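You operate a simulated robot arm through the tools that you are given. There is no shell and no other tool. Be economical: measure what you need, move in short steps, check, and stop when the job is done.

The job below is to be done with a simulated robot arm. You get a single attempt, and the scene is never put back.

Task
Strip the old joint out of the clamp block.
Fine: clamp ring back to LOOSE first; nut on the long grey mat, small ring in the small black tray, pipe back in the wide plywood rack.
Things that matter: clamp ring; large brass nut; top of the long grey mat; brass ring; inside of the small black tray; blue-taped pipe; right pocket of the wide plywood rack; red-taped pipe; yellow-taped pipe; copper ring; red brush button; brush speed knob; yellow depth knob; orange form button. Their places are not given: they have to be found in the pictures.

The check looks at the end state, three seconds after you hand in, the way a careful person would. Anything else that was tipped, shoved, dropped, spilled or broken makes it a failure.

Robot
A 7-joint arm with a two-finger parallel gripper, fixed in place. Base frame: the origin is at the foot of the arm, x ahead of it, y to its left, z up; the work surface is at about z = 4. Readings come in mm, rad, newtons and seconds.
With the tool pointing down near the work surface it reaches from about 240 to 620 mm from the base axis. Its first joint turns from -1.152 to 1.152 rad. Payload 2.6 kg.
The TCP is the grasp point between the finger pads, 30 mm short of the fingertips. In the tool frame z runs along the fingers and y along their closing line. The gripper opens to 94 mm. The fingers are 28 mm wide and 10 mm thick; the gripper's body (50 by 96 mm) begins 55 mm behind the TCP.
Orientation is that of the tool frame in the base frame, as [roll, pitch, yaw] about the fixed x, y, z axes, in that order (R = Rz(yaw) Ry(pitch) Rx(roll)). With the fingers straight down and closing along the base's y, the tool's x points along the base's -x, its y along +y and its z along -z.

Tools
- The arm moves only by the tool servo_tool. Its argument "moves" is a list of rows, each an object of numbers (a shift or turn left out is 0, a gripper value left out holds the last): "dx", "dy", "dz": the shift along the base's x, y, z in mm; "wx", "wy", "wz": the turn, a rotation vector about the base's x, y, z in rad; "grip": the gripper command, from -1 (fully open) to 1 (shut), values between in proportion. In form: [{"dx": .., "dy": .., "dz": .., "wx": .., "wy": .., "wz": .., "grip": ..}, ...]. A call has 1 to 8 rows; each row is the pose to reach, as a shift and turn from the pose commanded when the call began. A row lasts 0.2 s, in which the tool goes at most 50 mm and 0.15 rad; a call with a longer step from one row to the next is refused whole, and so is a gripper value outside its range. Where a pose cannot be reached the arm comes as near as it can. A force on the tool above 50 N (or 10 N above the force at the start of the call, whichever is more), or a blocked arm, ends the call early, and 0.2 s more pass. The fingers move at their own pace (about 72 mm/s each) and stop on an object; they squeeze with about 28 N. The grip force told is the motor's: it shows also when the fingers shut on nothing. Time passes only in rows, and 0.2 s behind the last, so rows that repeat a pose let the fingers close. The reply holds the time, the measured pose of the TCP, the force on the tool along the base axes, the opening and the grip force, in the units named above and with some noise.
- Cameras (640 x 400 px; columns grow to the right, rows downward): "scene" is fixed at [25.6, 423.4, 564.3]; the picture's right is [-0.86, -0.51, 0.00], its down [-0.29, 0.49, -0.82] and it looks along [0.42, -0.71, -0.57] (base axes); focal length 340 px, centre (320, 200). "wrist" rides on the gripper at [76, 14, -103] in the tool frame; the picture's right is [-0.18, 0.98, 0.00], its down [-0.75, -0.14, -0.64] and it looks along [-0.63, -0.12, 0.77] (tool axes); focal length 243 px, centre (320, 200).
- capture(camera): a new picture of that camera. No time passes.
- point_at(camera, pixels): for up to 12 pixels [column, row] of the newest picture of that camera ("zoom" is the newest enlarged one), the place [x, y, z] in the base frame of the surface seen there, good to about 2 mm. No time passes.
- enlarge(camera, box): a new picture of the part [left, top, right, bottom] of that camera's present view, enlarged. No time passes.
- sign_off(): hands the job in; it is judged then, once.

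Work in short steps. Measure before you move; look again where a grasp or a placing could have gone wrong, and mend it. You have 80 turns and 46 pictures in all, those below and enlarged ones among them. Open the gripper and draw the arm clear of the work before you hand the job in, unless the task says otherwise; then end with one line.

The tools are called after ">>>" by a JSON object that holds its "fn" and its "kwargs". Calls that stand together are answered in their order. servo_tool: Moves the arm, as the interface text tells. Its arguments: {"type":"object","properties":{"moves":{"type":"array","items":{"type":"object","properties":{"dx":{"type":"number"},"dy":{"type":"number"},"dz":{"type":"number"},"wx":{"type":"number"},"wy":{"type":"number"},"wz":{"type":"number"},"grip":{"type":"number"}}}}},"required":["moves"]} The other tools are called the same way: capture (camera) takes a picture; point_at (camera, pixels) gives the place of the surface under pixels of a picture; enlarge (camera, box) takes an enlarged picture of a part of a camera's view; sign_off () hands the job in.

At the start:

```text
time_s: 0.0
ee_pos: [365.0, -113.6, 248.4]
tcp_rot: [3.141, 0.001, 3.142]
ft_force: [0.9, 0.1, -0.4]
finger_gap: 93.8
grip_force: 0.0
```

scene: 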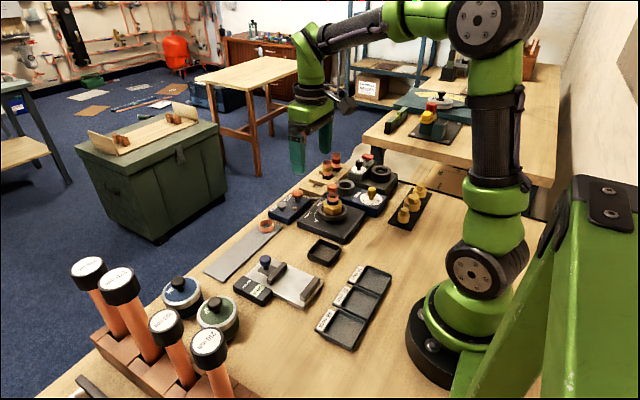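
wrist: 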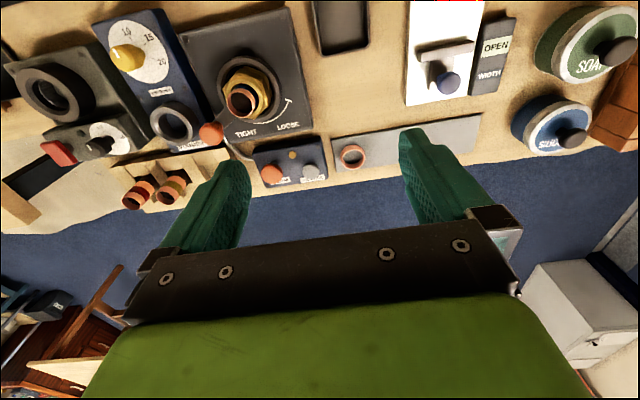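

The clamp block shows near wrist pixel (245,90) and scene (335,205). I enlarge both to see the details.

>>> {"fn": "enlarge", "kwargs": {"camera": "scene", "box": [200, 140, 440, 290]}}

>>> {"fn": "enlarge", "kwargs": {"camera": "wrist", "box": [100, 0, 420, 200]}}

```text
2.67 times, centred on (320, 215) of scene
```

zoom: 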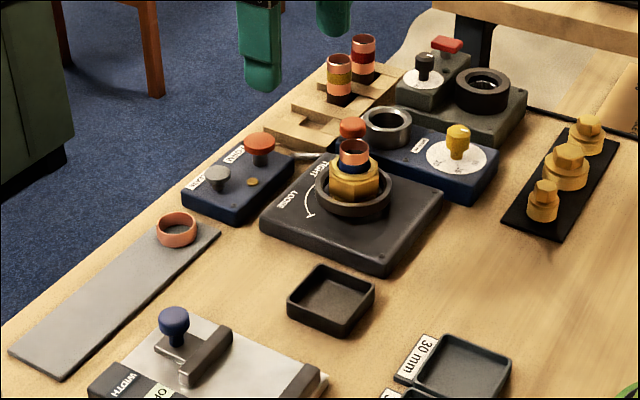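

```text
2.00 times, centred on (260, 100) of wrist
```

zoom: 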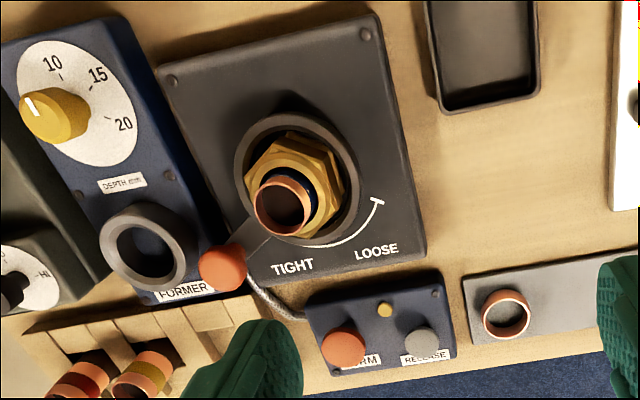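

I measure the main features on the wrist zoom: lever knob, ring, nut, pipe top, LOOSE end of the arc, tray, mat, and copper ring.

>>> {"fn": "point_at", "kwargs": {"camera": "zoom", "pixels": [[222, 262], [255, 235], [290, 181], [308, 205], [262, 215], [290, 150], [325, 175], [300, 118], [352, 190], [378, 202], [390, 230], [268, 271]]}}

>>> {"fn": "point_at", "kwargs": {"camera": "wrist", "pixels": [[318, 4], [365, 4], [322, 50], [366, 44], [340, 25], [338, 158], [336, 172], [400, 130], [478, 120], [353, 148], [185, 182], [170, 170]]}}

```text
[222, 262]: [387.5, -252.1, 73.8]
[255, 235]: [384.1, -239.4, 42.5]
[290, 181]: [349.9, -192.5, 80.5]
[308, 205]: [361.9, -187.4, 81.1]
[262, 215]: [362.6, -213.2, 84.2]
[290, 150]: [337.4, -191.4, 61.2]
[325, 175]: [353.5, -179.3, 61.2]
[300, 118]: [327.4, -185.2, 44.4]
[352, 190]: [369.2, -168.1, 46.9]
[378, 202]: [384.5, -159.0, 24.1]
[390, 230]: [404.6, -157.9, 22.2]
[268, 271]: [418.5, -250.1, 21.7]
```

```text
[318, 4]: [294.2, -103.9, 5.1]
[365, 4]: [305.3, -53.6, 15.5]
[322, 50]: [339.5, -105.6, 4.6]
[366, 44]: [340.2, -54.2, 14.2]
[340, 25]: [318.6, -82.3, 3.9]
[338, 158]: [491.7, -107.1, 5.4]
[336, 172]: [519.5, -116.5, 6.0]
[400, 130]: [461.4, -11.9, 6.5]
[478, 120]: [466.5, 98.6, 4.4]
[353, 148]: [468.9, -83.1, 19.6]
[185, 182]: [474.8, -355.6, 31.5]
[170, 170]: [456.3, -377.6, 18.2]
```

I take a tighter scene zoom on the clamp to fix its centre and understand the stack.

>>> {"fn": "enlarge", "kwargs": {"camera": "scene", "box": [280, 165, 400, 245]}}

```text
5.00 times, centred on (340, 205) of scene
```

zoom: 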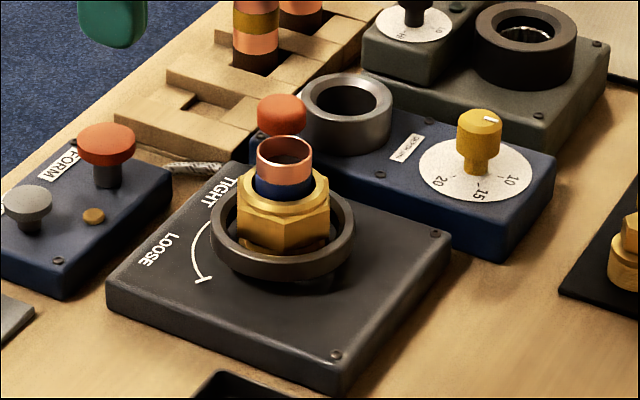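

Now measuring the rim points, lever knob, nut and ring here, plus the empty rack pocket near zoom (190,105).

>>> {"fn": "point_at", "kwargs": {"camera": "zoom", "pixels": [[258, 150], [311, 152], [284, 166], [284, 138], [283, 110], [239, 208], [328, 190], [276, 222], [213, 228], [353, 222], [283, 262], [190, 105]]}}

>>> {"fn": "servo_tool", "kwargs": {"moves": [{"dx": 0, "dy": -30, "dz": 0}, {"dx": -10, "dy": -70, "dz": 0}, {"dx": -10, "dy": -100, "dz": 10}]}}

>>> {"fn": "capture", "kwargs": {"camera": "wrist"}}

```text
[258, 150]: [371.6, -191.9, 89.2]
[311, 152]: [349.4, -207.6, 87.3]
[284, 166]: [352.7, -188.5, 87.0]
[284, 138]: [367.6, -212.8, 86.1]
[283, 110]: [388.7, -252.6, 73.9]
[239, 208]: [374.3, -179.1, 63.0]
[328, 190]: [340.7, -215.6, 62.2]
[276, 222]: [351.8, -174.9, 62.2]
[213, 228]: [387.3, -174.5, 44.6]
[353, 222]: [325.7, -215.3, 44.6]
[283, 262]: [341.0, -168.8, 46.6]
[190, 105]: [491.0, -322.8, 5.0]
```

```text
time_s: 0.8
ee_pos: [355.1, -214.5, 257.9]
tcp_rot: [-3.141, 0.0, -3.141]
ft_force: [0.0, -0.3, -0.5]
finger_gap: 93.9
grip_force: 0.1
```

```text
40 pictures are left
```

wrist: 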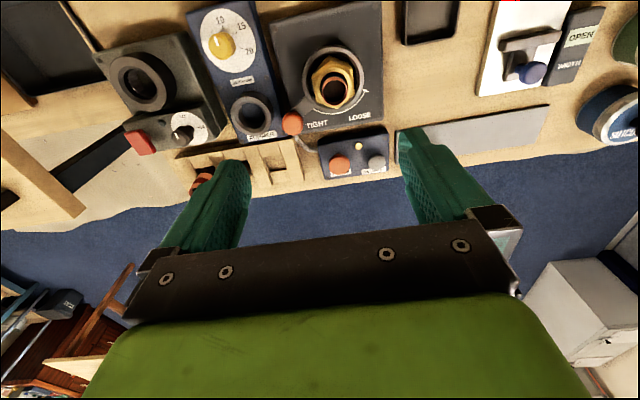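

The pipe axis is at about (360,-200) and the knob about (389,-253), so the lever turns counter-clockwise about 120° to LOOSE. I zoom in on the wrist view for clearance heights around the knob.

>>> {"fn": "enlarge", "kwargs": {"camera": "wrist", "box": [180, 0, 420, 200]}}

```text
2.00 times, centred on (300, 100) of wrist
```

zoom: 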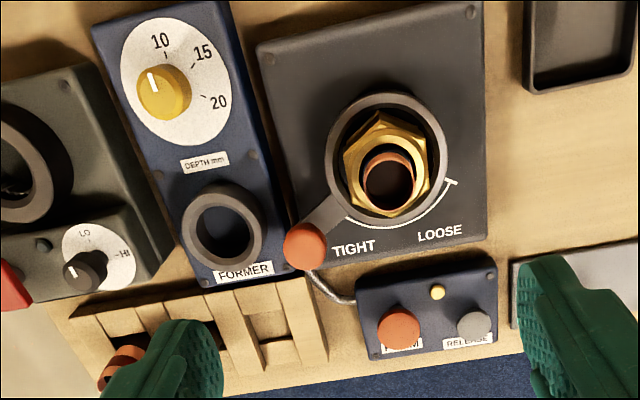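

Measuring the former ring, its block, the FORM box and buttons, the knob, the lever, the arc ends, and the rack pocket.

>>> {"fn": "point_at", "kwargs": {"camera": "zoom", "pixels": [[255, 215], [225, 190], [250, 255], [305, 243], [288, 240], [323, 246], [325, 210], [455, 182], [350, 222], [400, 328], [370, 285], [490, 268]]}}

>>> {"fn": "point_at", "kwargs": {"camera": "zoom", "pixels": [[270, 325], [252, 290], [290, 340], [300, 285], [325, 355], [240, 340], [215, 300], [265, 355], [275, 300], [260, 315], [120, 352], [270, 375]]}}

```text
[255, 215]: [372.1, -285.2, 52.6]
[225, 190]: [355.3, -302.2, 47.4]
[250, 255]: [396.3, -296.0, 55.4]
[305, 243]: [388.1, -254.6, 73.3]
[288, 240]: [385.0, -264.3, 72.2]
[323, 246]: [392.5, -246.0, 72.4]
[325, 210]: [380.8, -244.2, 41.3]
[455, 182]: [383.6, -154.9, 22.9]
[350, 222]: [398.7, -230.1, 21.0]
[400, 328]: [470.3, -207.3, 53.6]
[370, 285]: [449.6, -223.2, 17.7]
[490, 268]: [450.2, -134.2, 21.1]
```

```text
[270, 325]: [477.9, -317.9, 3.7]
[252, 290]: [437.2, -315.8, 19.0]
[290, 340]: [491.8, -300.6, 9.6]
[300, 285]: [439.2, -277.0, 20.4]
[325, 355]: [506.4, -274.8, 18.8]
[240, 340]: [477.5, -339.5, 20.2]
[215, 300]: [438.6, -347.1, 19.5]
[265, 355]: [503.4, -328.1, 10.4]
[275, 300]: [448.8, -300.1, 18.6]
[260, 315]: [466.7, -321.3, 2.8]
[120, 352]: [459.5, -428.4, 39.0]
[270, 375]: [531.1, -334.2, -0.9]
```

The lever pivots at about (360,-200), with the knob centred at (388.5,-254.5), top z 74, angle -63°. LOOSE is at about +62°. I move above the knob with the closing line along the tangent (yaw -1.1) and a partly closed gripper.

>>> {"fn": "servo_tool", "kwargs": {"moves": [{"dx": 5, "dy": -5, "dz": -10, "wz": -0.14, "grip": 0.1}, {"dx": 10, "dy": -10, "dz": -25, "wz": -0.28}, {"dx": 15, "dy": -15, "dz": -40, "wz": -0.42}, {"dx": 20, "dy": -20, "dz": -60, "wz": -0.56}, {"dx": 25, "dy": -25, "dz": -80, "wz": -0.7}, {"dx": 30, "dy": -32, "dz": -100, "wz": -0.84}, {"dx": 33.4, "dy": -40, "dz": -115, "wz": -0.98}, {"dx": 33.4, "dy": -40, "dz": -130, "wz": -1.1}]}}

>>> {"fn": "capture", "kwargs": {"camera": "wrist"}}

```text
time_s: 2.6
ee_pos: [390.2, -255.3, 127.3]
tcp_rot: [3.141, 0.0, 2.039]
ft_force: [0.2, 0.7, 0.0]
finger_gap: 42.4
grip_force: 0.1
```

```text
38 pictures are left
```

wrist: 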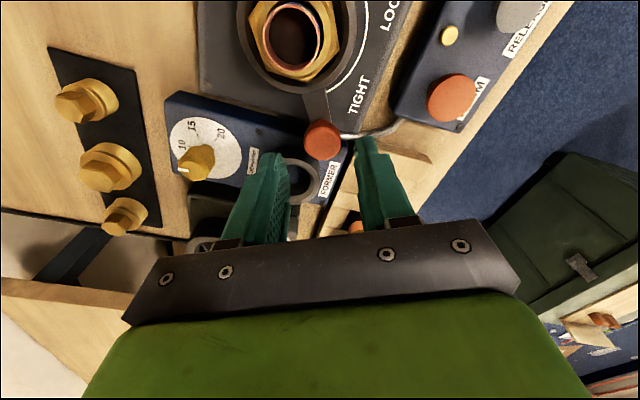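

The knob (325,140) sits between the fingers. I lower to put the tips at z≈60 and narrow the gap to about 27.

>>> {"fn": "servo_tool", "kwargs": {"moves": [{"dz": -20}, {"dz": -37}, {"dz": -37, "grip": 0.43}, {"dz": -37, "grip": 0.43}, {"dz": -37, "grip": 0.43}]}}

>>> {"fn": "capture", "kwargs": {"camera": "wrist"}}

```text
time_s: 3.8
ee_pos: [389.6, -253.0, 90.5]
tcp_rot: [3.14, 0.001, 2.043]
ft_force: [4.5, 0.3, -1.6]
finger_gap: 29.1
grip_force: 2.0
```

```text
37 pictures are left
```

wrist: 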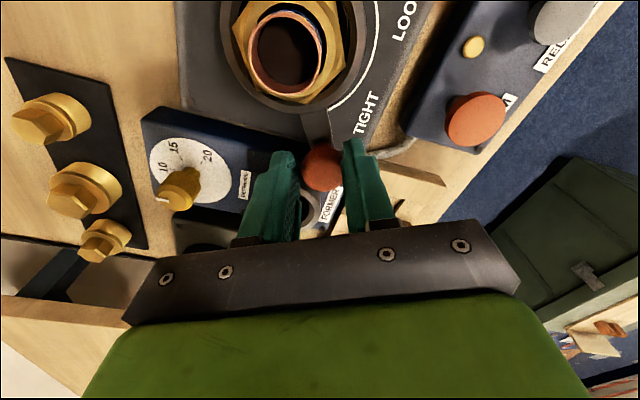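

Contact is light and the knob is straddled. I sweep the first half of the arc about (360,-200), turning the tool with it.

>>> {"fn": "servo_tool", "kwargs": {"moves": [{"dx": 7.3, "dy": 4.5, "wz": 0.14}, {"dx": 13.9, "dy": 10.0, "wz": 0.28}, {"dx": 19.7, "dy": 16.4, "wz": 0.42}, {"dx": 24.6, "dy": 23.5, "wz": 0.56}, {"dx": 28.4, "dy": 31.2, "wz": 0.7}, {"dx": 31.1, "dy": 39.3, "wz": 0.84}, {"dx": 32.6, "dy": 47.8, "wz": 0.98}, {"dx": 33.0, "dy": 56.4, "wz": 1.12}]}}

>>> {"fn": "capture", "kwargs": {"camera": "wrist"}}

```text
time_s: 5.6
ee_pos: [423.0, -197.7, 93.2]
tcp_rot: [-3.141, 0.001, -3.12]
ft_force: [0.1, -0.2, 0.3]
finger_gap: 27.1
grip_force: 0.4
```

```text
36 pictures are left
```

wrist: 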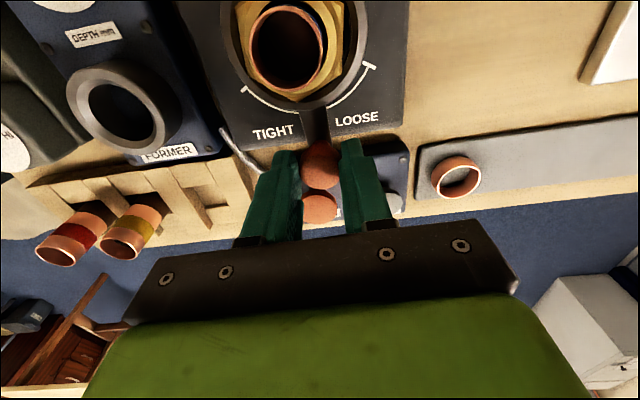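

The lever follows; the knob now points along +x. Second half of the arc to LOOSE.

>>> {"fn": "servo_tool", "kwargs": {"moves": [{"dx": -0.9, "dy": 8.6, "wz": 0.14}, {"dx": -2.9, "dy": 16.9, "wz": 0.28}, {"dx": -6.1, "dy": 24.9, "wz": 0.42}, {"dx": -10.4, "dy": 32.4, "wz": 0.56}, {"dx": -15.7, "dy": 39.2, "wz": 0.7}, {"dx": -21.9, "dy": 45.2, "wz": 0.84}, {"dx": -28.8, "dy": 50.2, "wz": 0.98}, {"dx": -36.4, "dy": 54.3, "wz": 1.12}]}}

>>> {"fn": "capture", "kwargs": {"camera": "wrist"}}

```text
time_s: 7.4
ee_pos: [386.9, -146.4, 91.8]
tcp_rot: [-3.133, -0.002, -2.0]
ft_force: [12.1, -11.1, -2.9]
finger_gap: 36.2
grip_force: 8.2
```

```text
35 pictures are left
```

wrist: 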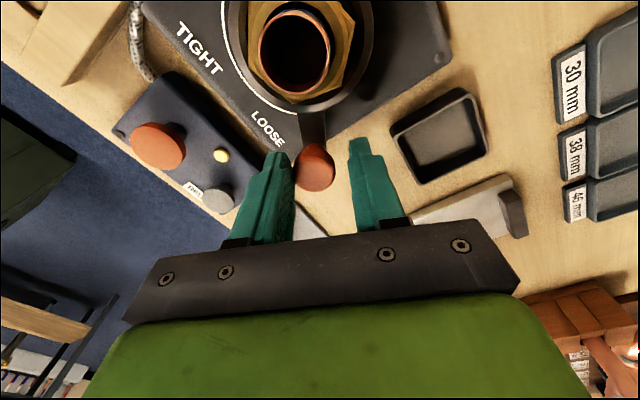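

The finger met the stop (16 N, gap forced to 36), so the lever looks to be at LOOSE. I open slightly, lift and look from the scene camera.

>>> {"fn": "servo_tool", "kwargs": {"moves": [{"dx": 2, "dy": -1, "grip": 0.0}, {"dx": 2, "dy": -1, "grip": 0.0}, {"dx": 2, "dy": -1, "dz": 40}, {"dx": 2, "dy": -1, "dz": 85}, {"dx": -10, "dy": 0, "dz": 110, "wz": -0.14}, {"dx": -30, "dy": 10, "dz": 130, "wz": -0.28}, {"dx": -50, "dy": 20, "dz": 150, "wz": -0.42}, {"dx": -70, "dy": 30, "dz": 160, "wz": -0.56}]}}

>>> {"fn": "enlarge", "kwargs": {"camera": "scene", "box": [280, 165, 400, 245]}}

>>> {"fn": "capture", "kwargs": {"camera": "wrist"}}

```text
time_s: 9.2
ee_pos: [316.6, -113.0, 251.0]
tcp_rot: [-3.141, -0.001, -2.564]
ft_force: [0.8, 0.0, -0.6]
finger_gap: 47.0
grip_force: 0.1
```

```text
5.00 times, centred on (340, 205) of scene
```

zoom: 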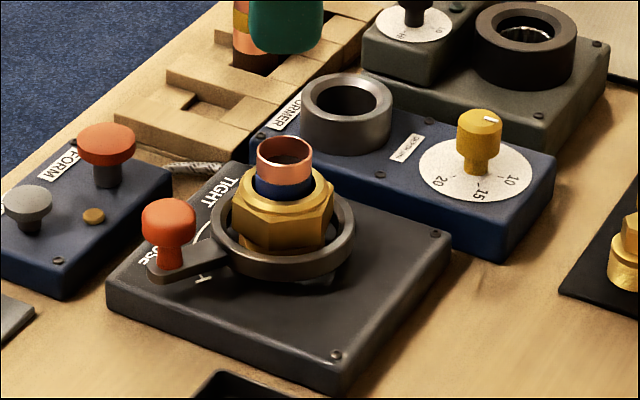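

```text
33 pictures are left
```

wrist: 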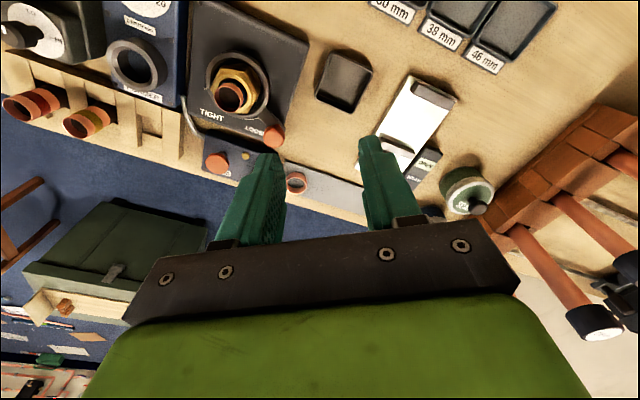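

The lever is now over LOOSE. Next, the nut: I zoom tightly to find its hex orientation.

>>> {"fn": "enlarge", "kwargs": {"camera": "scene", "box": [316, 186, 356, 226]}}

>>> {"fn": "enlarge", "kwargs": {"camera": "wrist", "box": [190, 40, 290, 130]}}

```text
10.00 times, centred on (336, 206) of scene
```

zoom: 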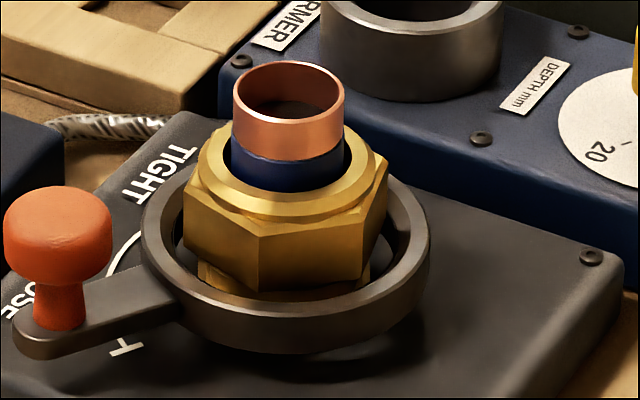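

```text
4.44 times, centred on (240, 85) of wrist
```

zoom: 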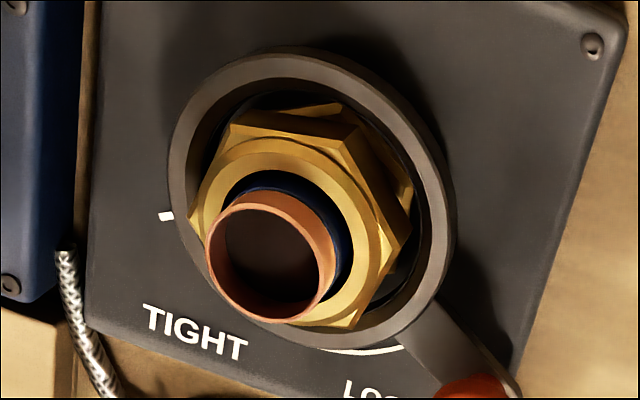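

Measuring the hex corners and the collar in this zoom.

>>> {"fn": "point_at", "kwargs": {"camera": "zoom", "pixels": [[234, 130], [342, 145], [407, 235], [383, 215], [352, 320], [195, 222], [290, 135], [378, 190], [230, 190], [330, 150], [335, 240], [365, 270]]}}

```text
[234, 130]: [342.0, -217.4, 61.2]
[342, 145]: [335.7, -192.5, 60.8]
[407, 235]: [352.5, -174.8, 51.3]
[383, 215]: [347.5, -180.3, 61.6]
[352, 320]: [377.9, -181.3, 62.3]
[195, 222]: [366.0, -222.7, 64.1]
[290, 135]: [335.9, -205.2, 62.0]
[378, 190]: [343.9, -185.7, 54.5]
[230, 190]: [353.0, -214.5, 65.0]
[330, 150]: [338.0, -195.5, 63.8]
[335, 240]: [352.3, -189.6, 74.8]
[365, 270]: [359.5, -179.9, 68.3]
```

The hex corners are near 45/105/165°, so flat normals are at 15/75/135°. I close along 135° (turn +0.21), away from the lever, and first hover above the nut.

>>> {"fn": "servo_tool", "kwargs": {"moves": [{"dx": 15, "dy": -30, "dz": -20, "wz": 0.1, "grip": -0.32}, {"dx": 30, "dy": -60, "dz": -60, "wz": 0.21}, {"dx": 43, "dy": -87, "dz": -100, "wz": 0.21}, {"dx": 43, "dy": -87, "dz": -125, "wz": 0.21}, {"dx": 43, "dy": -87, "dz": -125, "wz": 0.21}]}}

>>> {"fn": "capture", "kwargs": {"camera": "wrist"}}

>>> {"fn": "enlarge", "kwargs": {"camera": "scene", "box": [280, 140, 400, 245]}}

```text
refused: row 2 steps farther than a row can; nothing moved
```

```text
30 pictures are left
```

wrist: 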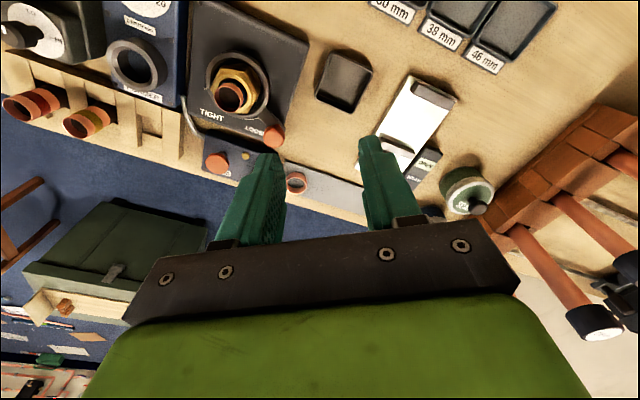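

```text
3.81 times, centred on (340, 192) of scene
```

zoom: 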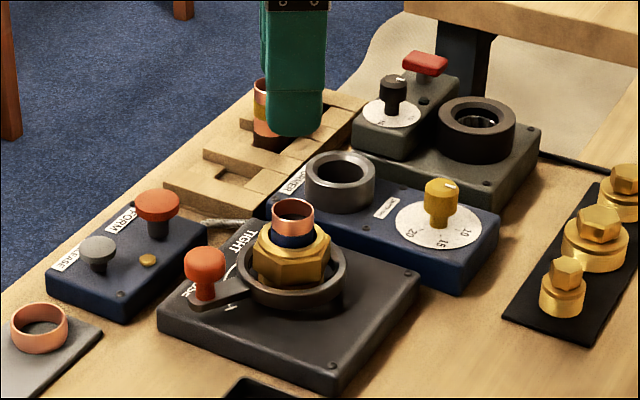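

The call was refused for too long a step, so nothing moved. I repeat it with smaller steps.

>>> {"fn": "servo_tool", "kwargs": {"moves": [{"dx": 10, "dy": -25, "dz": -20, "wz": 0.1, "grip": -0.32}, {"dx": 20, "dy": -50, "dz": -40, "wz": 0.21}, {"dx": 32, "dy": -70, "dz": -65, "wz": 0.21}, {"dx": 43, "dy": -87, "dz": -95, "wz": 0.21}, {"dx": 43, "dy": -87, "dz": -125, "wz": 0.21}, {"dx": 43, "dy": -87, "dz": -125, "wz": 0.21}]}}

>>> {"fn": "capture", "kwargs": {"camera": "wrist"}}

```text
time_s: 10.6
ee_pos: [358.6, -197.8, 125.5]
tcp_rot: [-3.141, -0.001, -2.351]
ft_force: [-0.7, 0.5, 0.7]
finger_gap: 61.9
grip_force: 0.1
```

```text
28 pictures are left
```

wrist: 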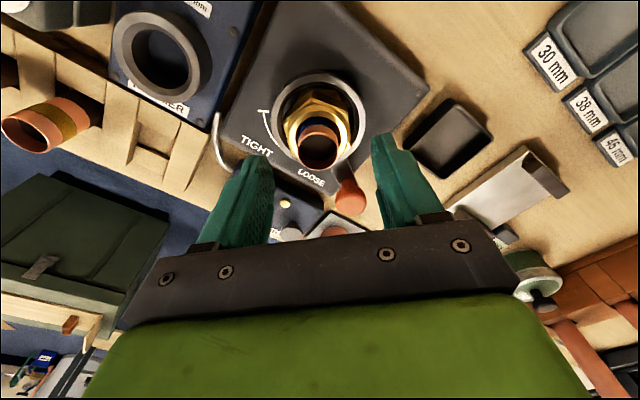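

Centred over the pipe (column ≈320). I lower to the nut with tips at z≈48 and close.

>>> {"fn": "servo_tool", "kwargs": {"moves": [{"dx": 1, "dy": -2, "dz": -25}, {"dx": 1, "dy": -2, "dz": -47.5}, {"dx": 1, "dy": -2, "dz": -47.5, "grip": 1}, {"dx": 1, "dy": -2, "dz": -47.5, "grip": 1}, {"dx": 1, "dy": -2, "dz": -47.5, "grip": 1}, {"dx": 1, "dy": -2, "dz": -47.5, "grip": 1}]}}

>>> {"fn": "enlarge", "kwargs": {"camera": "scene", "box": [280, 140, 400, 245]}}

```text
time_s: 12.0
ee_pos: [359.5, -201.7, 78.3]
tcp_rot: [-3.141, 0.0, -2.353]
ft_force: [0.4, 0.6, 0.5]
finger_gap: 49.8
grip_force: 28.2
```

```text
3.81 times, centred on (340, 192) of scene
```

zoom: 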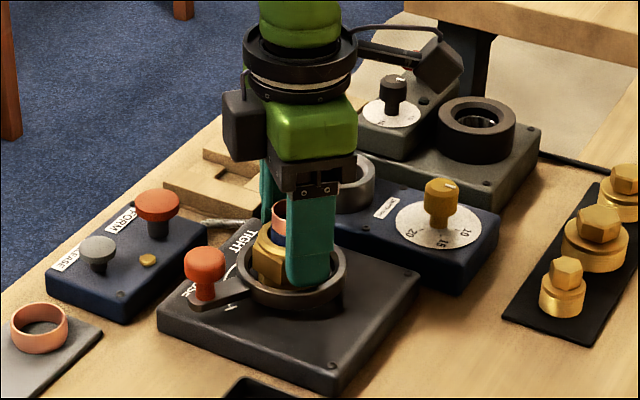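

Gap 49.8 is plausible for the flats and the grip is firm. I lift gently and check whether the pipe stays.

>>> {"fn": "servo_tool", "kwargs": {"moves": [{"dz": 3}, {"dz": 6}, {"dz": 10}, {"dz": 15}, {"dz": 20}]}}

>>> {"fn": "enlarge", "kwargs": {"camera": "scene", "box": [280, 140, 400, 245]}}

```text
time_s: 13.2
ee_pos: [358.6, -201.5, 99.0]
tcp_rot: [3.14, 0.0, -2.353]
ft_force: [0.3, -0.6, -1.2]
finger_gap: 50.0
grip_force: 28.3
```

```text
3.81 times, centred on (340, 192) of scene
```

zoom: 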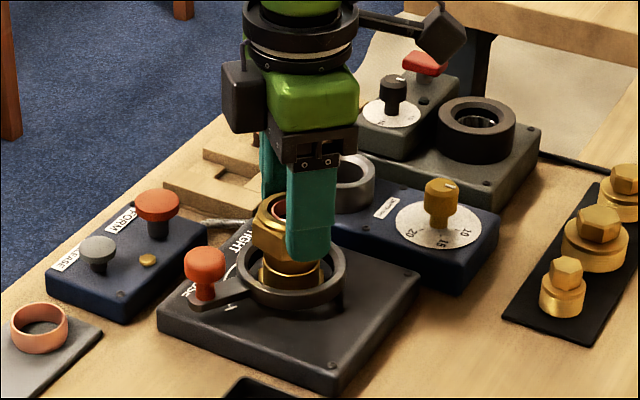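

The nut rises while the pipe stays. I lift further, clear of the pipe.

>>> {"fn": "servo_tool", "kwargs": {"moves": [{"dz": 8}, {"dz": 18}, {"dz": 30}, {"dz": 45}, {"dz": 70}, {"dz": 95}]}}

>>> {"fn": "enlarge", "kwargs": {"camera": "scene", "box": [200, 100, 400, 300]}}

```text
time_s: 14.6
ee_pos: [356.8, -202.2, 191.7]
tcp_rot: [-3.141, 0.002, -2.35]
ft_force: [-0.5, -0.2, -1.6]
finger_gap: 49.7
grip_force: 27.6
```

```text
2.00 times, centred on (300, 200) of scene
```

zoom: 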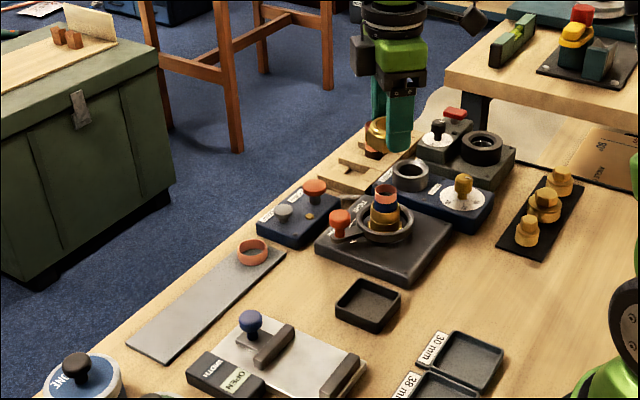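

The nut is held and clear. I measure the mat area, the copper ring, and the nut's lower edge.

>>> {"fn": "point_at", "kwargs": {"camera": "zoom", "pixels": [[237, 266], [268, 272], [205, 300], [190, 290], [222, 310], [152, 328], [128, 345], [166, 361], [253, 264], [377, 154], [372, 118], [366, 134]]}}

>>> {"fn": "enlarge", "kwargs": {"camera": "scene", "box": [300, 140, 400, 240]}}

```text
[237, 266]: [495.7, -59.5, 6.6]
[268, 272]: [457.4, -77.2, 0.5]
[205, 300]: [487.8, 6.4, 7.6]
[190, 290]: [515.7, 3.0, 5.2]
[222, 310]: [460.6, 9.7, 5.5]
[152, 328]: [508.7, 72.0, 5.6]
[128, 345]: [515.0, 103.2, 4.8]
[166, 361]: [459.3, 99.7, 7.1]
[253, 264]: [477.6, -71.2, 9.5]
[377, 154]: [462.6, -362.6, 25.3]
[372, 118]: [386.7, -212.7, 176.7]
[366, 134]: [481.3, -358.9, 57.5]
```

```text
4.00 times, centred on (350, 190) of scene
```

zoom: 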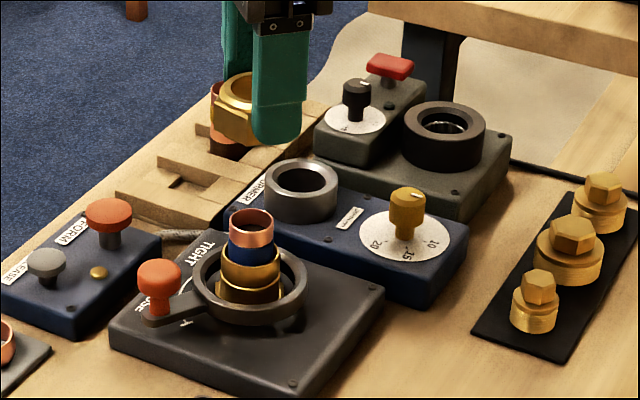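

Measuring the nut's lower edge in hand, and the brass ring and pipe.

>>> {"fn": "point_at", "kwargs": {"camera": "zoom", "pixels": [[228, 133], [242, 141], [218, 128], [235, 83], [250, 256], [225, 265], [278, 262], [250, 275], [250, 285], [250, 291], [250, 298], [250, 240]]}}

```text
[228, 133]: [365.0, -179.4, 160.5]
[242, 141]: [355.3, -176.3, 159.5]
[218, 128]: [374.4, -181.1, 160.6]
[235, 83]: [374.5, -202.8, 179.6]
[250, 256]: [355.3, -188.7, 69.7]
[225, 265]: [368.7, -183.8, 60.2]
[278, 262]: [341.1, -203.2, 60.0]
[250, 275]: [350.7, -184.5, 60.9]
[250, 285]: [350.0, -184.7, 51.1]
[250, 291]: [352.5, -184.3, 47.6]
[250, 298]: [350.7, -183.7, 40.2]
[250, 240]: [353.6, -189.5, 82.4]
```

Nut bottom is ≈32.5 mm below the TCP and the mat top is z≈6. I carry the nut over the mat's free area at (487,20).

>>> {"fn": "servo_tool", "kwargs": {"moves": [{"dx": 15, "dy": 30}, {"dx": 35, "dy": 68}, {"dx": 57, "dy": 106}, {"dx": 80, "dy": 144}, {"dx": 103, "dy": 182}, {"dx": 120, "dy": 210}, {"dx": 129, "dy": 222, "dz": -20}, {"dx": 129, "dy": 222, "dz": -50}]}}

>>> {"fn": "servo_tool", "kwargs": {"moves": [{"dz": -30}, {"dz": -60}, {"dz": -80}, {"dz": -88}, {"dz": -88}]}}

>>> {"fn": "capture", "kwargs": {"camera": "scene"}}

```text
time_s: 16.4
ee_pos: [485.8, 18.7, 143.9]
tcp_rot: [-3.14, -0.001, -2.352]
ft_force: [0.5, -0.2, -1.1]
finger_gap: 49.4
grip_force: 28.3
```

```text
time_s: 17.6
ee_pos: [487.8, 18.4, 56.3]
tcp_rot: [3.141, 0.001, -2.353]
ft_force: [-0.6, -0.7, -0.8]
finger_gap: 49.6
grip_force: 28.0
```

```text
23 pictures are left
```

scene: 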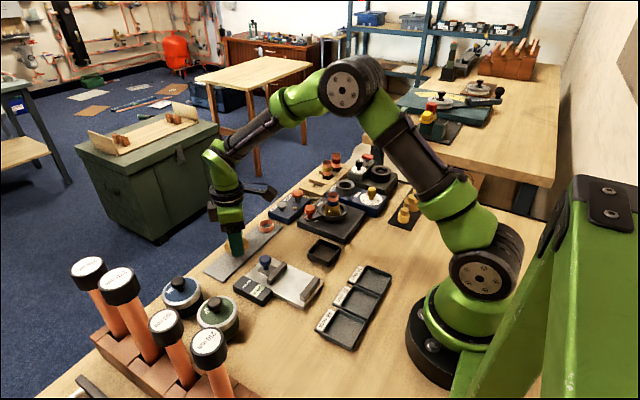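

The nut hangs over the mat. I lower the last ~17 mm slowly and watch the force.

>>> {"fn": "servo_tool", "kwargs": {"moves": [{"dz": -8}, {"dz": -13}, {"dz": -15}, {"dz": -16.5}, {"dz": -16.5}]}}

```text
time_s: 18.8
ee_pos: [489.6, 19.5, 40.6]
tcp_rot: [-3.138, 0.005, -2.35]
ft_force: [5.9, 3.0, 17.5]
finger_gap: 49.0
grip_force: 28.2
```

17.5 N upward means the nut rests on the mat. I release and lift.

>>> {"fn": "servo_tool", "kwargs": {"moves": [{"dz": 0.5, "grip": -0.35}, {"dz": 0.5, "grip": -0.35}, {"dz": 0.5, "grip": -0.35}, {"dz": 30}, {"dz": 75}, {"dz": 120}]}}

>>> {"fn": "enlarge", "kwargs": {"camera": "scene", "box": [200, 170, 380, 290]}}

```text
time_s: 20.2
ee_pos: [487.9, 18.7, 157.9]
tcp_rot: [3.141, 0.0, -2.351]
ft_force: [0.5, 0.1, -0.4]
finger_gap: 63.5
grip_force: 0.0
```

```text
3.33 times, centred on (290, 230) of scene
```

zoom: 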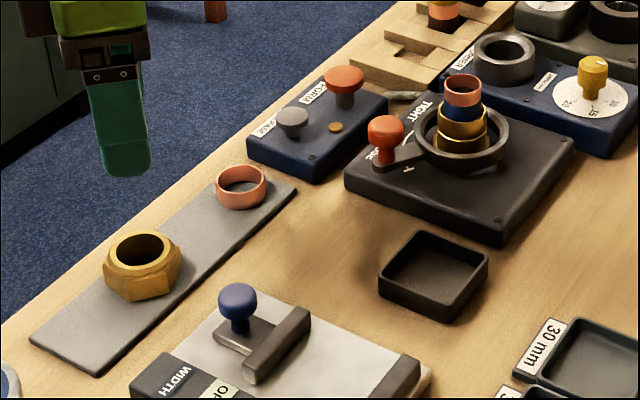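

The nut sits flat on the mat. Now I zoom in on the brass ring on the pipe.

>>> {"fn": "enlarge", "kwargs": {"camera": "scene", "box": [316, 186, 352, 222]}}

```text
11.11 times, centred on (334, 204) of scene
```

zoom: 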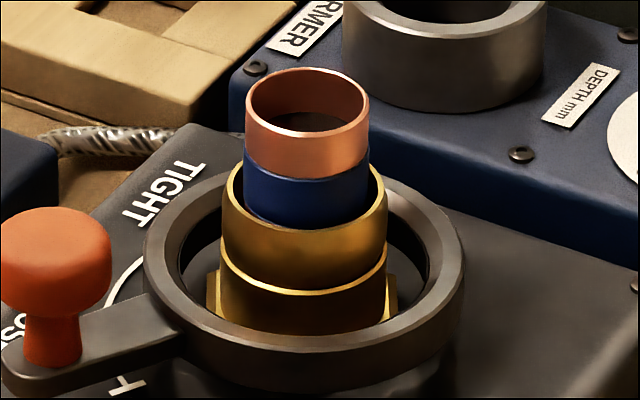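

Measuring the ring's upper edge, its bottom seam, and its sides.

>>> {"fn": "point_at", "kwargs": {"camera": "zoom", "pixels": [[306, 243], [306, 260], [306, 280], [306, 288], [306, 300], [226, 195], [384, 195], [226, 235], [384, 235], [306, 72], [306, 130], [306, 220]]}}

```text
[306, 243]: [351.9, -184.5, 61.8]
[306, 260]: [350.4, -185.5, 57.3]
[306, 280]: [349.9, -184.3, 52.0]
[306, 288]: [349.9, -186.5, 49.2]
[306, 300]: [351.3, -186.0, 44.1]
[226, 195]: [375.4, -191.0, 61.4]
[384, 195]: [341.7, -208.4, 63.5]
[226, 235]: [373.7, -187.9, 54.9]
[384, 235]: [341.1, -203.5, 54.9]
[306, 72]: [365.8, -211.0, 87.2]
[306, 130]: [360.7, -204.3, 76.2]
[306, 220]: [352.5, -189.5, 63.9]
```

Ring spans z≈49.5–63, Ø≈37, centre (359,-199). I return above the pipe, keeping the 135° closing line.

>>> {"fn": "servo_tool", "kwargs": {"moves": [{"dx": -20, "dy": -38}, {"dx": -42, "dy": -76}, {"dx": -65, "dy": -114}, {"dx": -88, "dy": -152}, {"dx": -110, "dy": -190}, {"dx": -128.4, "dy": -218.5}, {"dx": -128.4, "dy": -218.5, "dz": -20}, {"dx": -128.4, "dy": -218.5, "dz": -20}]}}

>>> {"fn": "capture", "kwargs": {"camera": "wrist"}}

```text
time_s: 22.0
ee_pos: [360.8, -200.0, 137.8]
tcp_rot: [-3.141, 0.0, -2.352]
ft_force: [-1.1, 0.7, -0.3]
finger_gap: 63.5
grip_force: 0.0
```

```text
20 pictures are left
```

wrist: 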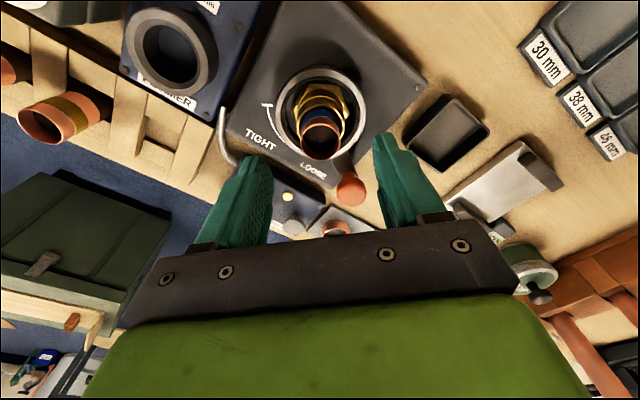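

Aligned. I lower to TCP z≈87 (tips z≈57) to hold only the ring's upper half, close, and lift 15 mm.

>>> {"fn": "servo_tool", "kwargs": {"moves": [{"dz": -25}, {"dz": -51}, {"dz": -51, "grip": 1}, {"dz": -51, "grip": 1}, {"dz": -51, "grip": 1}, {"dz": -51, "grip": 1}]}}

>>> {"fn": "servo_tool", "kwargs": {"moves": [{"dz": 3}, {"dz": 8}, {"dz": 14}, {"dz": 20}]}}

>>> {"fn": "enlarge", "kwargs": {"camera": "scene", "box": [290, 140, 390, 240]}}

```text
time_s: 23.4
ee_pos: [360.1, -200.6, 86.7]
tcp_rot: [-3.141, 0.001, -2.354]
ft_force: [0.8, -0.9, 1.2]
finger_gap: 36.6
grip_force: 28.2
```

```text
time_s: 24.4
ee_pos: [359.6, -199.4, 109.3]
tcp_rot: [3.141, -0.001, -2.351]
ft_force: [0.1, 0.2, -1.0]
finger_gap: 36.7
grip_force: 27.7
```

```text
4.00 times, centred on (340, 190) of scene
```

zoom: 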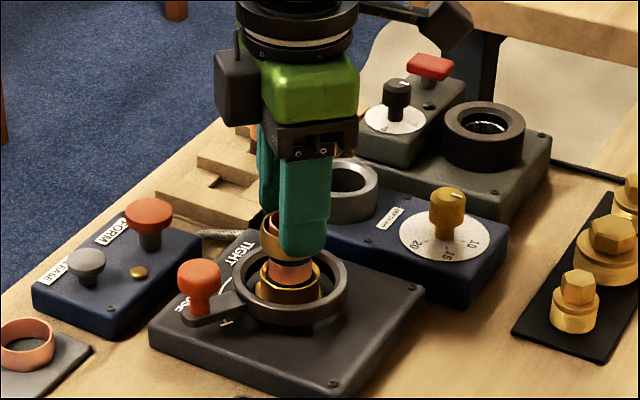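

The ring rises; I check that the pipe stays behind by lifting further.

>>> {"fn": "servo_tool", "kwargs": {"moves": [{"dz": 6}, {"dz": 14}, {"dz": 24}]}}

>>> {"fn": "enlarge", "kwargs": {"camera": "scene", "box": [290, 140, 390, 240]}}

```text
time_s: 25.2
ee_pos: [359.6, -199.3, 133.7]
tcp_rot: [3.14, 0.001, -2.352]
ft_force: [0.4, -0.7, 0.1]
finger_gap: 36.9
grip_force: 28.1
```

```text
4.00 times, centred on (340, 190) of scene
```

zoom: 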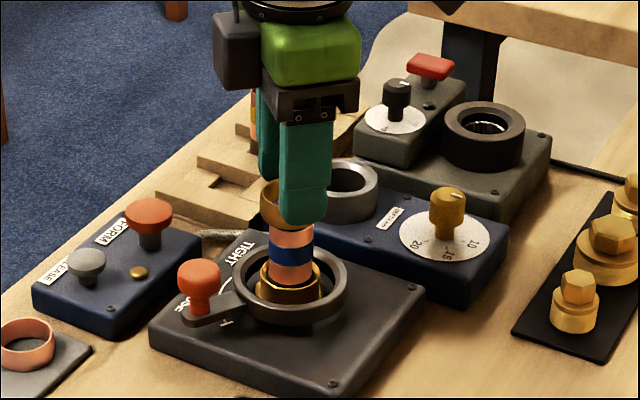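

The pipe stays. I lift clear and measure the tray from the scene view.

>>> {"fn": "servo_tool", "kwargs": {"moves": [{"dz": 20}, {"dz": 40}, {"dx": -10, "dy": 25, "dz": 40}, {"dx": -20, "dy": 60, "dz": 40}]}}

>>> {"fn": "enlarge", "kwargs": {"camera": "scene", "box": [296, 160, 396, 275]}}

```text
time_s: 26.2
ee_pos: [340.0, -138.7, 172.4]
tcp_rot: [3.141, -0.001, -2.353]
ft_force: [-0.2, 0.7, -0.5]
finger_gap: 36.7
grip_force: 28.3
```

```text
3.48 times, centred on (346, 218) of scene
```

zoom: 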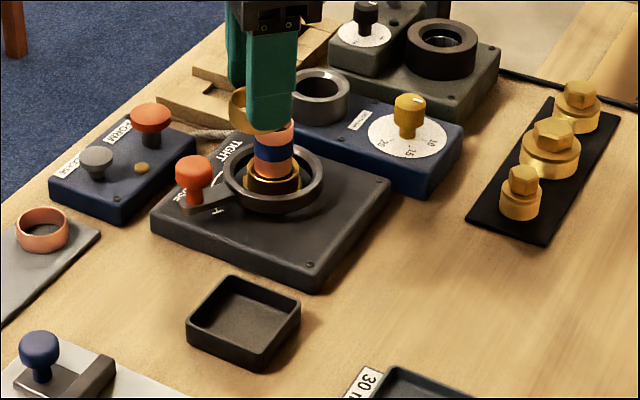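

Measuring the tray rim corners and floor, and the ring's bottom in hand.

>>> {"fn": "point_at", "kwargs": {"camera": "zoom", "pixels": [[188, 326], [300, 300], [231, 277], [254, 363], [245, 325], [225, 338], [268, 305], [240, 130], [234, 110], [272, 122], [270, 150], [291, 125]]}}

```text
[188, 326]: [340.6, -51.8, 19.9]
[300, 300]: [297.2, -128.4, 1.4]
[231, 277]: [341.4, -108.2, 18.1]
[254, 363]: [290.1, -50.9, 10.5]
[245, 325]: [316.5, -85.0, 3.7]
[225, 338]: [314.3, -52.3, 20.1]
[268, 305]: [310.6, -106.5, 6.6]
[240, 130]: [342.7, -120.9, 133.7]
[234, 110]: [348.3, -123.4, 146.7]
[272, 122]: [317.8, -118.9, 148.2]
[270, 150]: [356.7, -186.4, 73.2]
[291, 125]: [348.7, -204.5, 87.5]
```

Tray spans about x 288–342, y -108 to -51, rim z≈20, floor ≈5. I carry the ring over its centre (315,-80) and lower to TCP z≈53, just above the rim.

>>> {"fn": "servo_tool", "kwargs": {"moves": [{"dx": -12, "dy": 30}, {"dx": -25, "dy": 58.7}, {"dx": -25, "dy": 58.7, "dz": -40}, {"dx": -25, "dy": 58.7, "dz": -80}, {"dx": -25, "dy": 58.7, "dz": -105}, {"dx": -25, "dy": 58.7, "dz": -119}, {"dx": -25, "dy": 58.7, "dz": -119}]}}

>>> {"fn": "enlarge", "kwargs": {"camera": "scene", "box": [286, 200, 376, 280]}}

```text
time_s: 27.8
ee_pos: [315.3, -79.7, 49.5]
tcp_rot: [-3.139, 0.001, -2.353]
ft_force: [-2.8, 1.6, 6.0]
finger_gap: 36.9
grip_force: 27.6
```

```text
5.00 times, centred on (331, 240) of scene
```

zoom: 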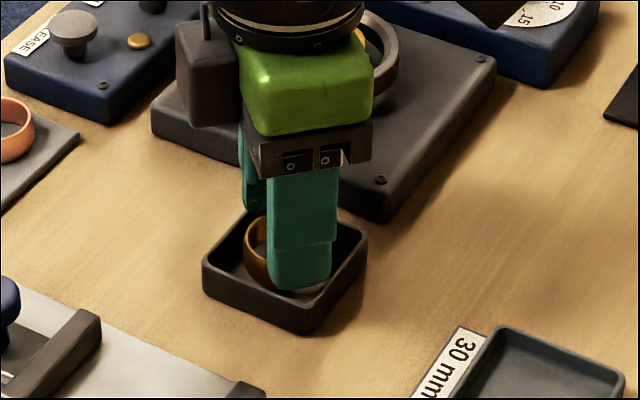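

A light 6 N touch, so the fingertips are on the rim. I raise 2 mm, then open a little and lift.

>>> {"fn": "servo_tool", "kwargs": {"moves": [{"dz": 2.5}, {"dz": 2.5, "grip": 0.0}, {"dz": 2.5, "grip": 0.0}, {"dz": 2.5, "grip": 0.0}, {"dz": 30}, {"dz": 70}, {"dz": 110}]}}

>>> {"fn": "enlarge", "kwargs": {"camera": "scene", "box": [286, 160, 376, 280]}}

```text
time_s: 29.4
ee_pos: [314.3, -78.3, 163.6]
tcp_rot: [3.141, 0.001, -2.352]
ft_force: [-0.2, -0.2, 0.4]
finger_gap: 47.0
grip_force: 0.0
```

```text
3.33 times, centred on (331, 220) of scene
```

zoom: 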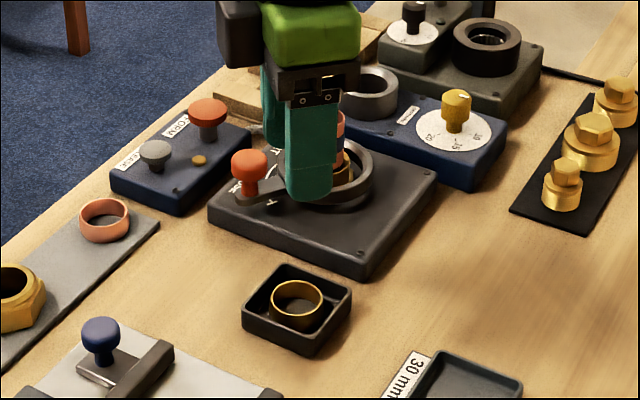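

The ring lies flat in the tray. Now I look at the rack and its free pocket.

>>> {"fn": "enlarge", "kwargs": {"camera": "scene", "box": [296, 145, 356, 200]}}

```text
7.27 times, centred on (326, 172) of scene
```

zoom: 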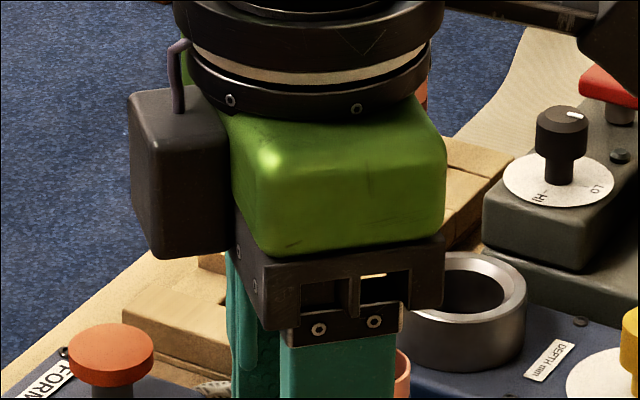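

The arm blocks the view. I turn the tool back to closing along y and move to where the wrist camera can see the rack.

>>> {"fn": "servo_tool", "kwargs": {"moves": [{"dz": 20, "wz": -0.13}, {"dy": -30, "dz": 40, "wz": -0.26}, {"dx": 5, "dy": -65, "dz": 50, "wz": -0.39}, {"dx": 15, "dy": -100, "dz": 50, "wz": -0.52}, {"dx": 25, "dy": -140, "dz": 50, "wz": -0.65}, {"dx": 30, "dy": -180, "dz": 50, "wz": -0.785}, {"dx": 30, "dy": -215, "dz": 40, "wz": -0.785}, {"dx": 30, "dy": -215, "dz": 40, "wz": -0.785}]}}

>>> {"fn": "enlarge", "kwargs": {"camera": "wrist", "box": [120, 20, 440, 220]}}

```text
time_s: 31.2
ee_pos: [342.5, -293.5, 203.4]
tcp_rot: [3.141, -0.001, -3.14]
ft_force: [0.0, 0.5, 0.5]
finger_gap: 46.9
grip_force: 0.1
```

```text
2.00 times, centred on (280, 120) of wrist
```

zoom: 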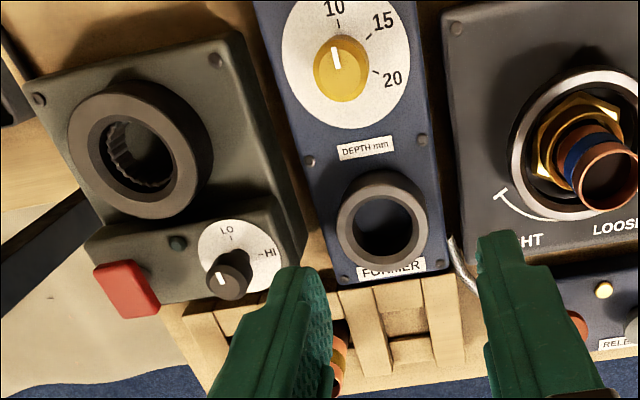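

The fingers hide part of the rack; the scene camera should now be free, so I zoom there.

>>> {"fn": "enlarge", "kwargs": {"camera": "scene", "box": [296, 145, 356, 200]}}

```text
7.27 times, centred on (326, 172) of scene
```

zoom: 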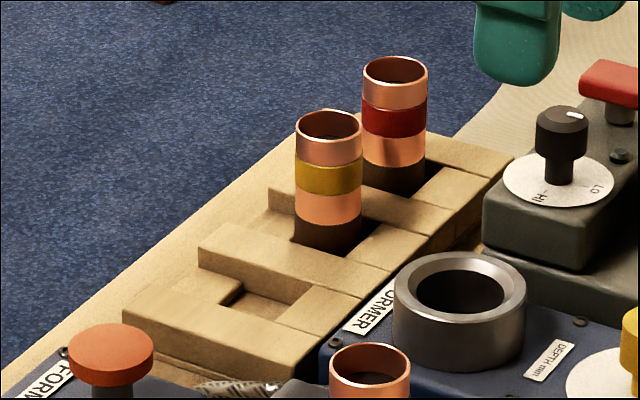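

The empty pocket is at zoom ≈(245,300). I measure its edges and the neighbouring pipes.

>>> {"fn": "point_at", "kwargs": {"camera": "zoom", "pixels": [[242, 283], [310, 285], [275, 313], [222, 302], [255, 305], [297, 130], [361, 130], [328, 112], [300, 240], [362, 215], [394, 58], [340, 228]]}}

>>> {"fn": "point_at", "kwargs": {"camera": "zoom", "pixels": [[205, 245], [360, 290], [310, 265], [345, 300], [270, 345], [180, 300], [235, 325], [270, 190], [415, 235], [295, 225], [330, 165], [330, 250]]}}

```text
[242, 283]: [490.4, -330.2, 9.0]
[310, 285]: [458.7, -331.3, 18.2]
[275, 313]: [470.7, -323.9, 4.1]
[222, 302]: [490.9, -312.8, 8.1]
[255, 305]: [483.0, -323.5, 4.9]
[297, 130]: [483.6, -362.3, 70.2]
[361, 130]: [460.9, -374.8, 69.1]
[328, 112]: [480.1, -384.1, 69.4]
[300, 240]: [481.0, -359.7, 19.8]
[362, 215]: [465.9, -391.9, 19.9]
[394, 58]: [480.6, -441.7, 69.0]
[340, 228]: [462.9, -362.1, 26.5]
```

```text
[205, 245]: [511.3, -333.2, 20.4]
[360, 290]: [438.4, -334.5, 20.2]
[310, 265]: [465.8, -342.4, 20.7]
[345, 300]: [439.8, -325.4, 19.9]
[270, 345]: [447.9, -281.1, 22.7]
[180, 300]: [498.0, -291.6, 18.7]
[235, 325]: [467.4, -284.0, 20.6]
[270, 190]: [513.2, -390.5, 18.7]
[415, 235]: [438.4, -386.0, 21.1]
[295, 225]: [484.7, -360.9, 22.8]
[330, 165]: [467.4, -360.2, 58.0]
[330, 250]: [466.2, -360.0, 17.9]
```

The pocket is visible between the fingers in the wrist view near (322,180). I zoom there for accurate edges.

>>> {"fn": "enlarge", "kwargs": {"camera": "wrist", "box": [270, 140, 370, 215]}}

```text
5.33 times, centred on (320, 178) of wrist
```

zoom: 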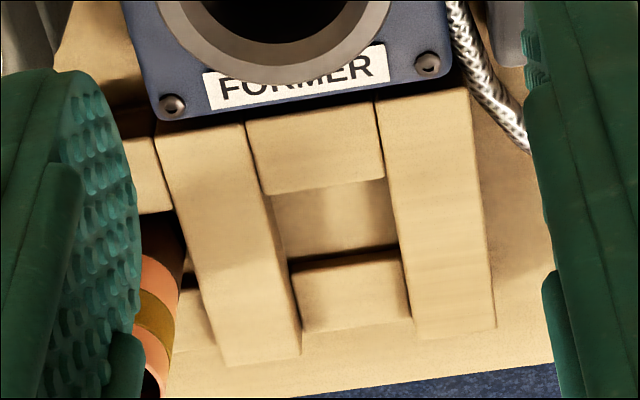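

Measuring the pocket's edges.

>>> {"fn": "point_at", "kwargs": {"camera": "zoom", "pixels": [[322, 182], [330, 225], [340, 245], [345, 268], [350, 285], [268, 205], [280, 225], [284, 245], [388, 195], [394, 220], [400, 245], [392, 262]]}}

>>> {"fn": "point_at", "kwargs": {"camera": "zoom", "pixels": [[350, 262], [350, 300], [352, 325], [262, 190], [272, 225], [290, 280], [380, 160], [388, 180], [402, 235], [412, 290], [315, 125], [355, 255]]}}

```text
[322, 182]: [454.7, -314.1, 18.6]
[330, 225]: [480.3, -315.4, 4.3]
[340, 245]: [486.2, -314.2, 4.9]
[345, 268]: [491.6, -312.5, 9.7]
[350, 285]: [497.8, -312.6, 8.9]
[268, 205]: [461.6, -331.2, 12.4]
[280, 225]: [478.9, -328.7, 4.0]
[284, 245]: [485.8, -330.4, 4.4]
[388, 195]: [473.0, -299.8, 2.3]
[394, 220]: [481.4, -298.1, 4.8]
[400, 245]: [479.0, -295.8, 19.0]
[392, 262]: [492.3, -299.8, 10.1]
```

```text
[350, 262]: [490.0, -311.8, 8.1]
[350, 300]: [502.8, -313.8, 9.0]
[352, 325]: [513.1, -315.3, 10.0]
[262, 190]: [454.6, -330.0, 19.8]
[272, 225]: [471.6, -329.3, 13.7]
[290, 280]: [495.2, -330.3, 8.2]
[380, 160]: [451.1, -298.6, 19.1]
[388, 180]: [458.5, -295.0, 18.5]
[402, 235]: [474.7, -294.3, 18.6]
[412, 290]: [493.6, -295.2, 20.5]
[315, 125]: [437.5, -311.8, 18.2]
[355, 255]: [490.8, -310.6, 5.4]
```

Pocket: x 456.5–489.5, y -330 to -296.5, so centre (473,-313.4); the pipe length is ≈65. I now go above the blue-taped pipe with a 40 mm gap.

>>> {"fn": "servo_tool", "kwargs": {"moves": [{"dx": 5, "dy": 30, "dz": -10, "grip": 0.15}, {"dx": 10, "dy": 60, "dz": -30}, {"dx": 17.5, "dy": 93.3, "dz": -40}, {"dx": 17.5, "dy": 93.3, "dz": -65}, {"dx": 17.5, "dy": 93.3, "dz": -65}]}}

>>> {"fn": "enlarge", "kwargs": {"camera": "wrist", "box": [220, 40, 420, 240]}}

```text
time_s: 32.4
ee_pos: [360.4, -201.3, 140.0]
tcp_rot: [-3.14, 0.0, -3.139]
ft_force: [0.2, 0.4, 0.9]
finger_gap: 39.8
grip_force: 0.1
```

```text
2.00 times, centred on (320, 140) of wrist
```

zoom: 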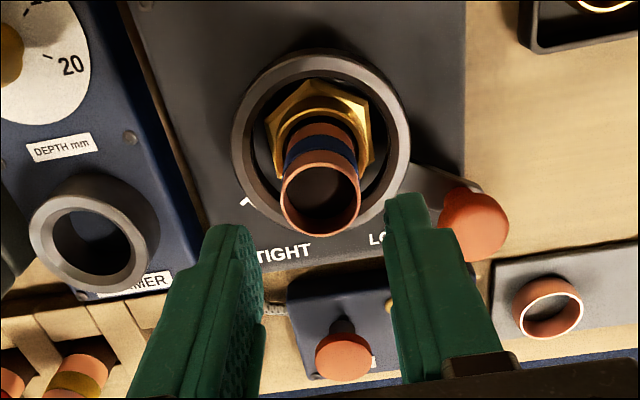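

The pipe is centred between the fingers. I lower 54 mm (tips z≈56) and grip it.

>>> {"fn": "servo_tool", "kwargs": {"moves": [{"dz": -25}, {"dz": -45}, {"dz": -54}, {"dz": -54, "grip": 1}, {"dz": -54, "grip": 1}, {"dz": -54, "grip": 1}]}}

>>> {"fn": "servo_tool", "kwargs": {"moves": [{"dz": 4}, {"dz": 12}, {"dz": 25}, {"dz": 45}, {"dz": 75}]}}

>>> {"fn": "enlarge", "kwargs": {"camera": "scene", "box": [290, 120, 390, 240]}}

```text
time_s: 33.8
ee_pos: [361.3, -201.8, 86.7]
tcp_rot: [3.141, 0.001, -3.14]
ft_force: [0.3, -0.1, -0.8]
finger_gap: 26.6
grip_force: 28.2
```

```text
time_s: 35.0
ee_pos: [360.0, -202.1, 159.3]
tcp_rot: [-3.141, 0.001, -3.137]
ft_force: [0.3, 0.6, 0.0]
finger_gap: 26.5
grip_force: 28.2
```

```text
3.33 times, centred on (340, 180) of scene
```

zoom: 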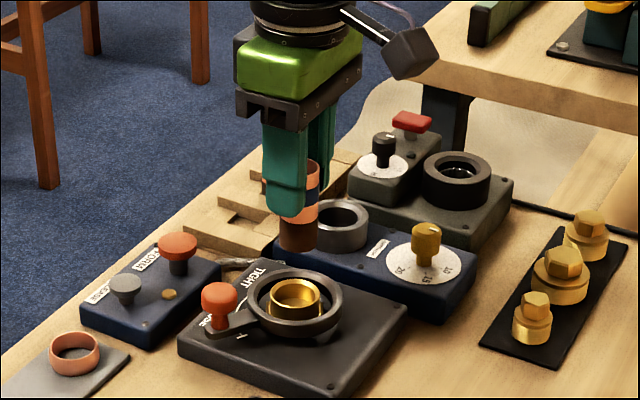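

The pipe is out; the fitting stays in the block. I measure the pipe's lower end in hand for its offset.

>>> {"fn": "point_at", "kwargs": {"camera": "zoom", "pixels": [[282, 235], [315, 235], [299, 248], [299, 240], [297, 225], [318, 170], [308, 220], [279, 243], [318, 243], [299, 252], [315, 205], [281, 225]]}}

```text
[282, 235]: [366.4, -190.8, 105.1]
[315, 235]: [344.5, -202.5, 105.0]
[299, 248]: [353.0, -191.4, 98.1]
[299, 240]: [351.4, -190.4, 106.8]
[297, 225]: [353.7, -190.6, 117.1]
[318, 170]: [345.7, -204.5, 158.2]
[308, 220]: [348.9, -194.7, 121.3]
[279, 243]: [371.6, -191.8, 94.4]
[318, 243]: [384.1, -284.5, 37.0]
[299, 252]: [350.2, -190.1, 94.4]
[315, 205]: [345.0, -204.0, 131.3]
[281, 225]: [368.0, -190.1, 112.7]
```

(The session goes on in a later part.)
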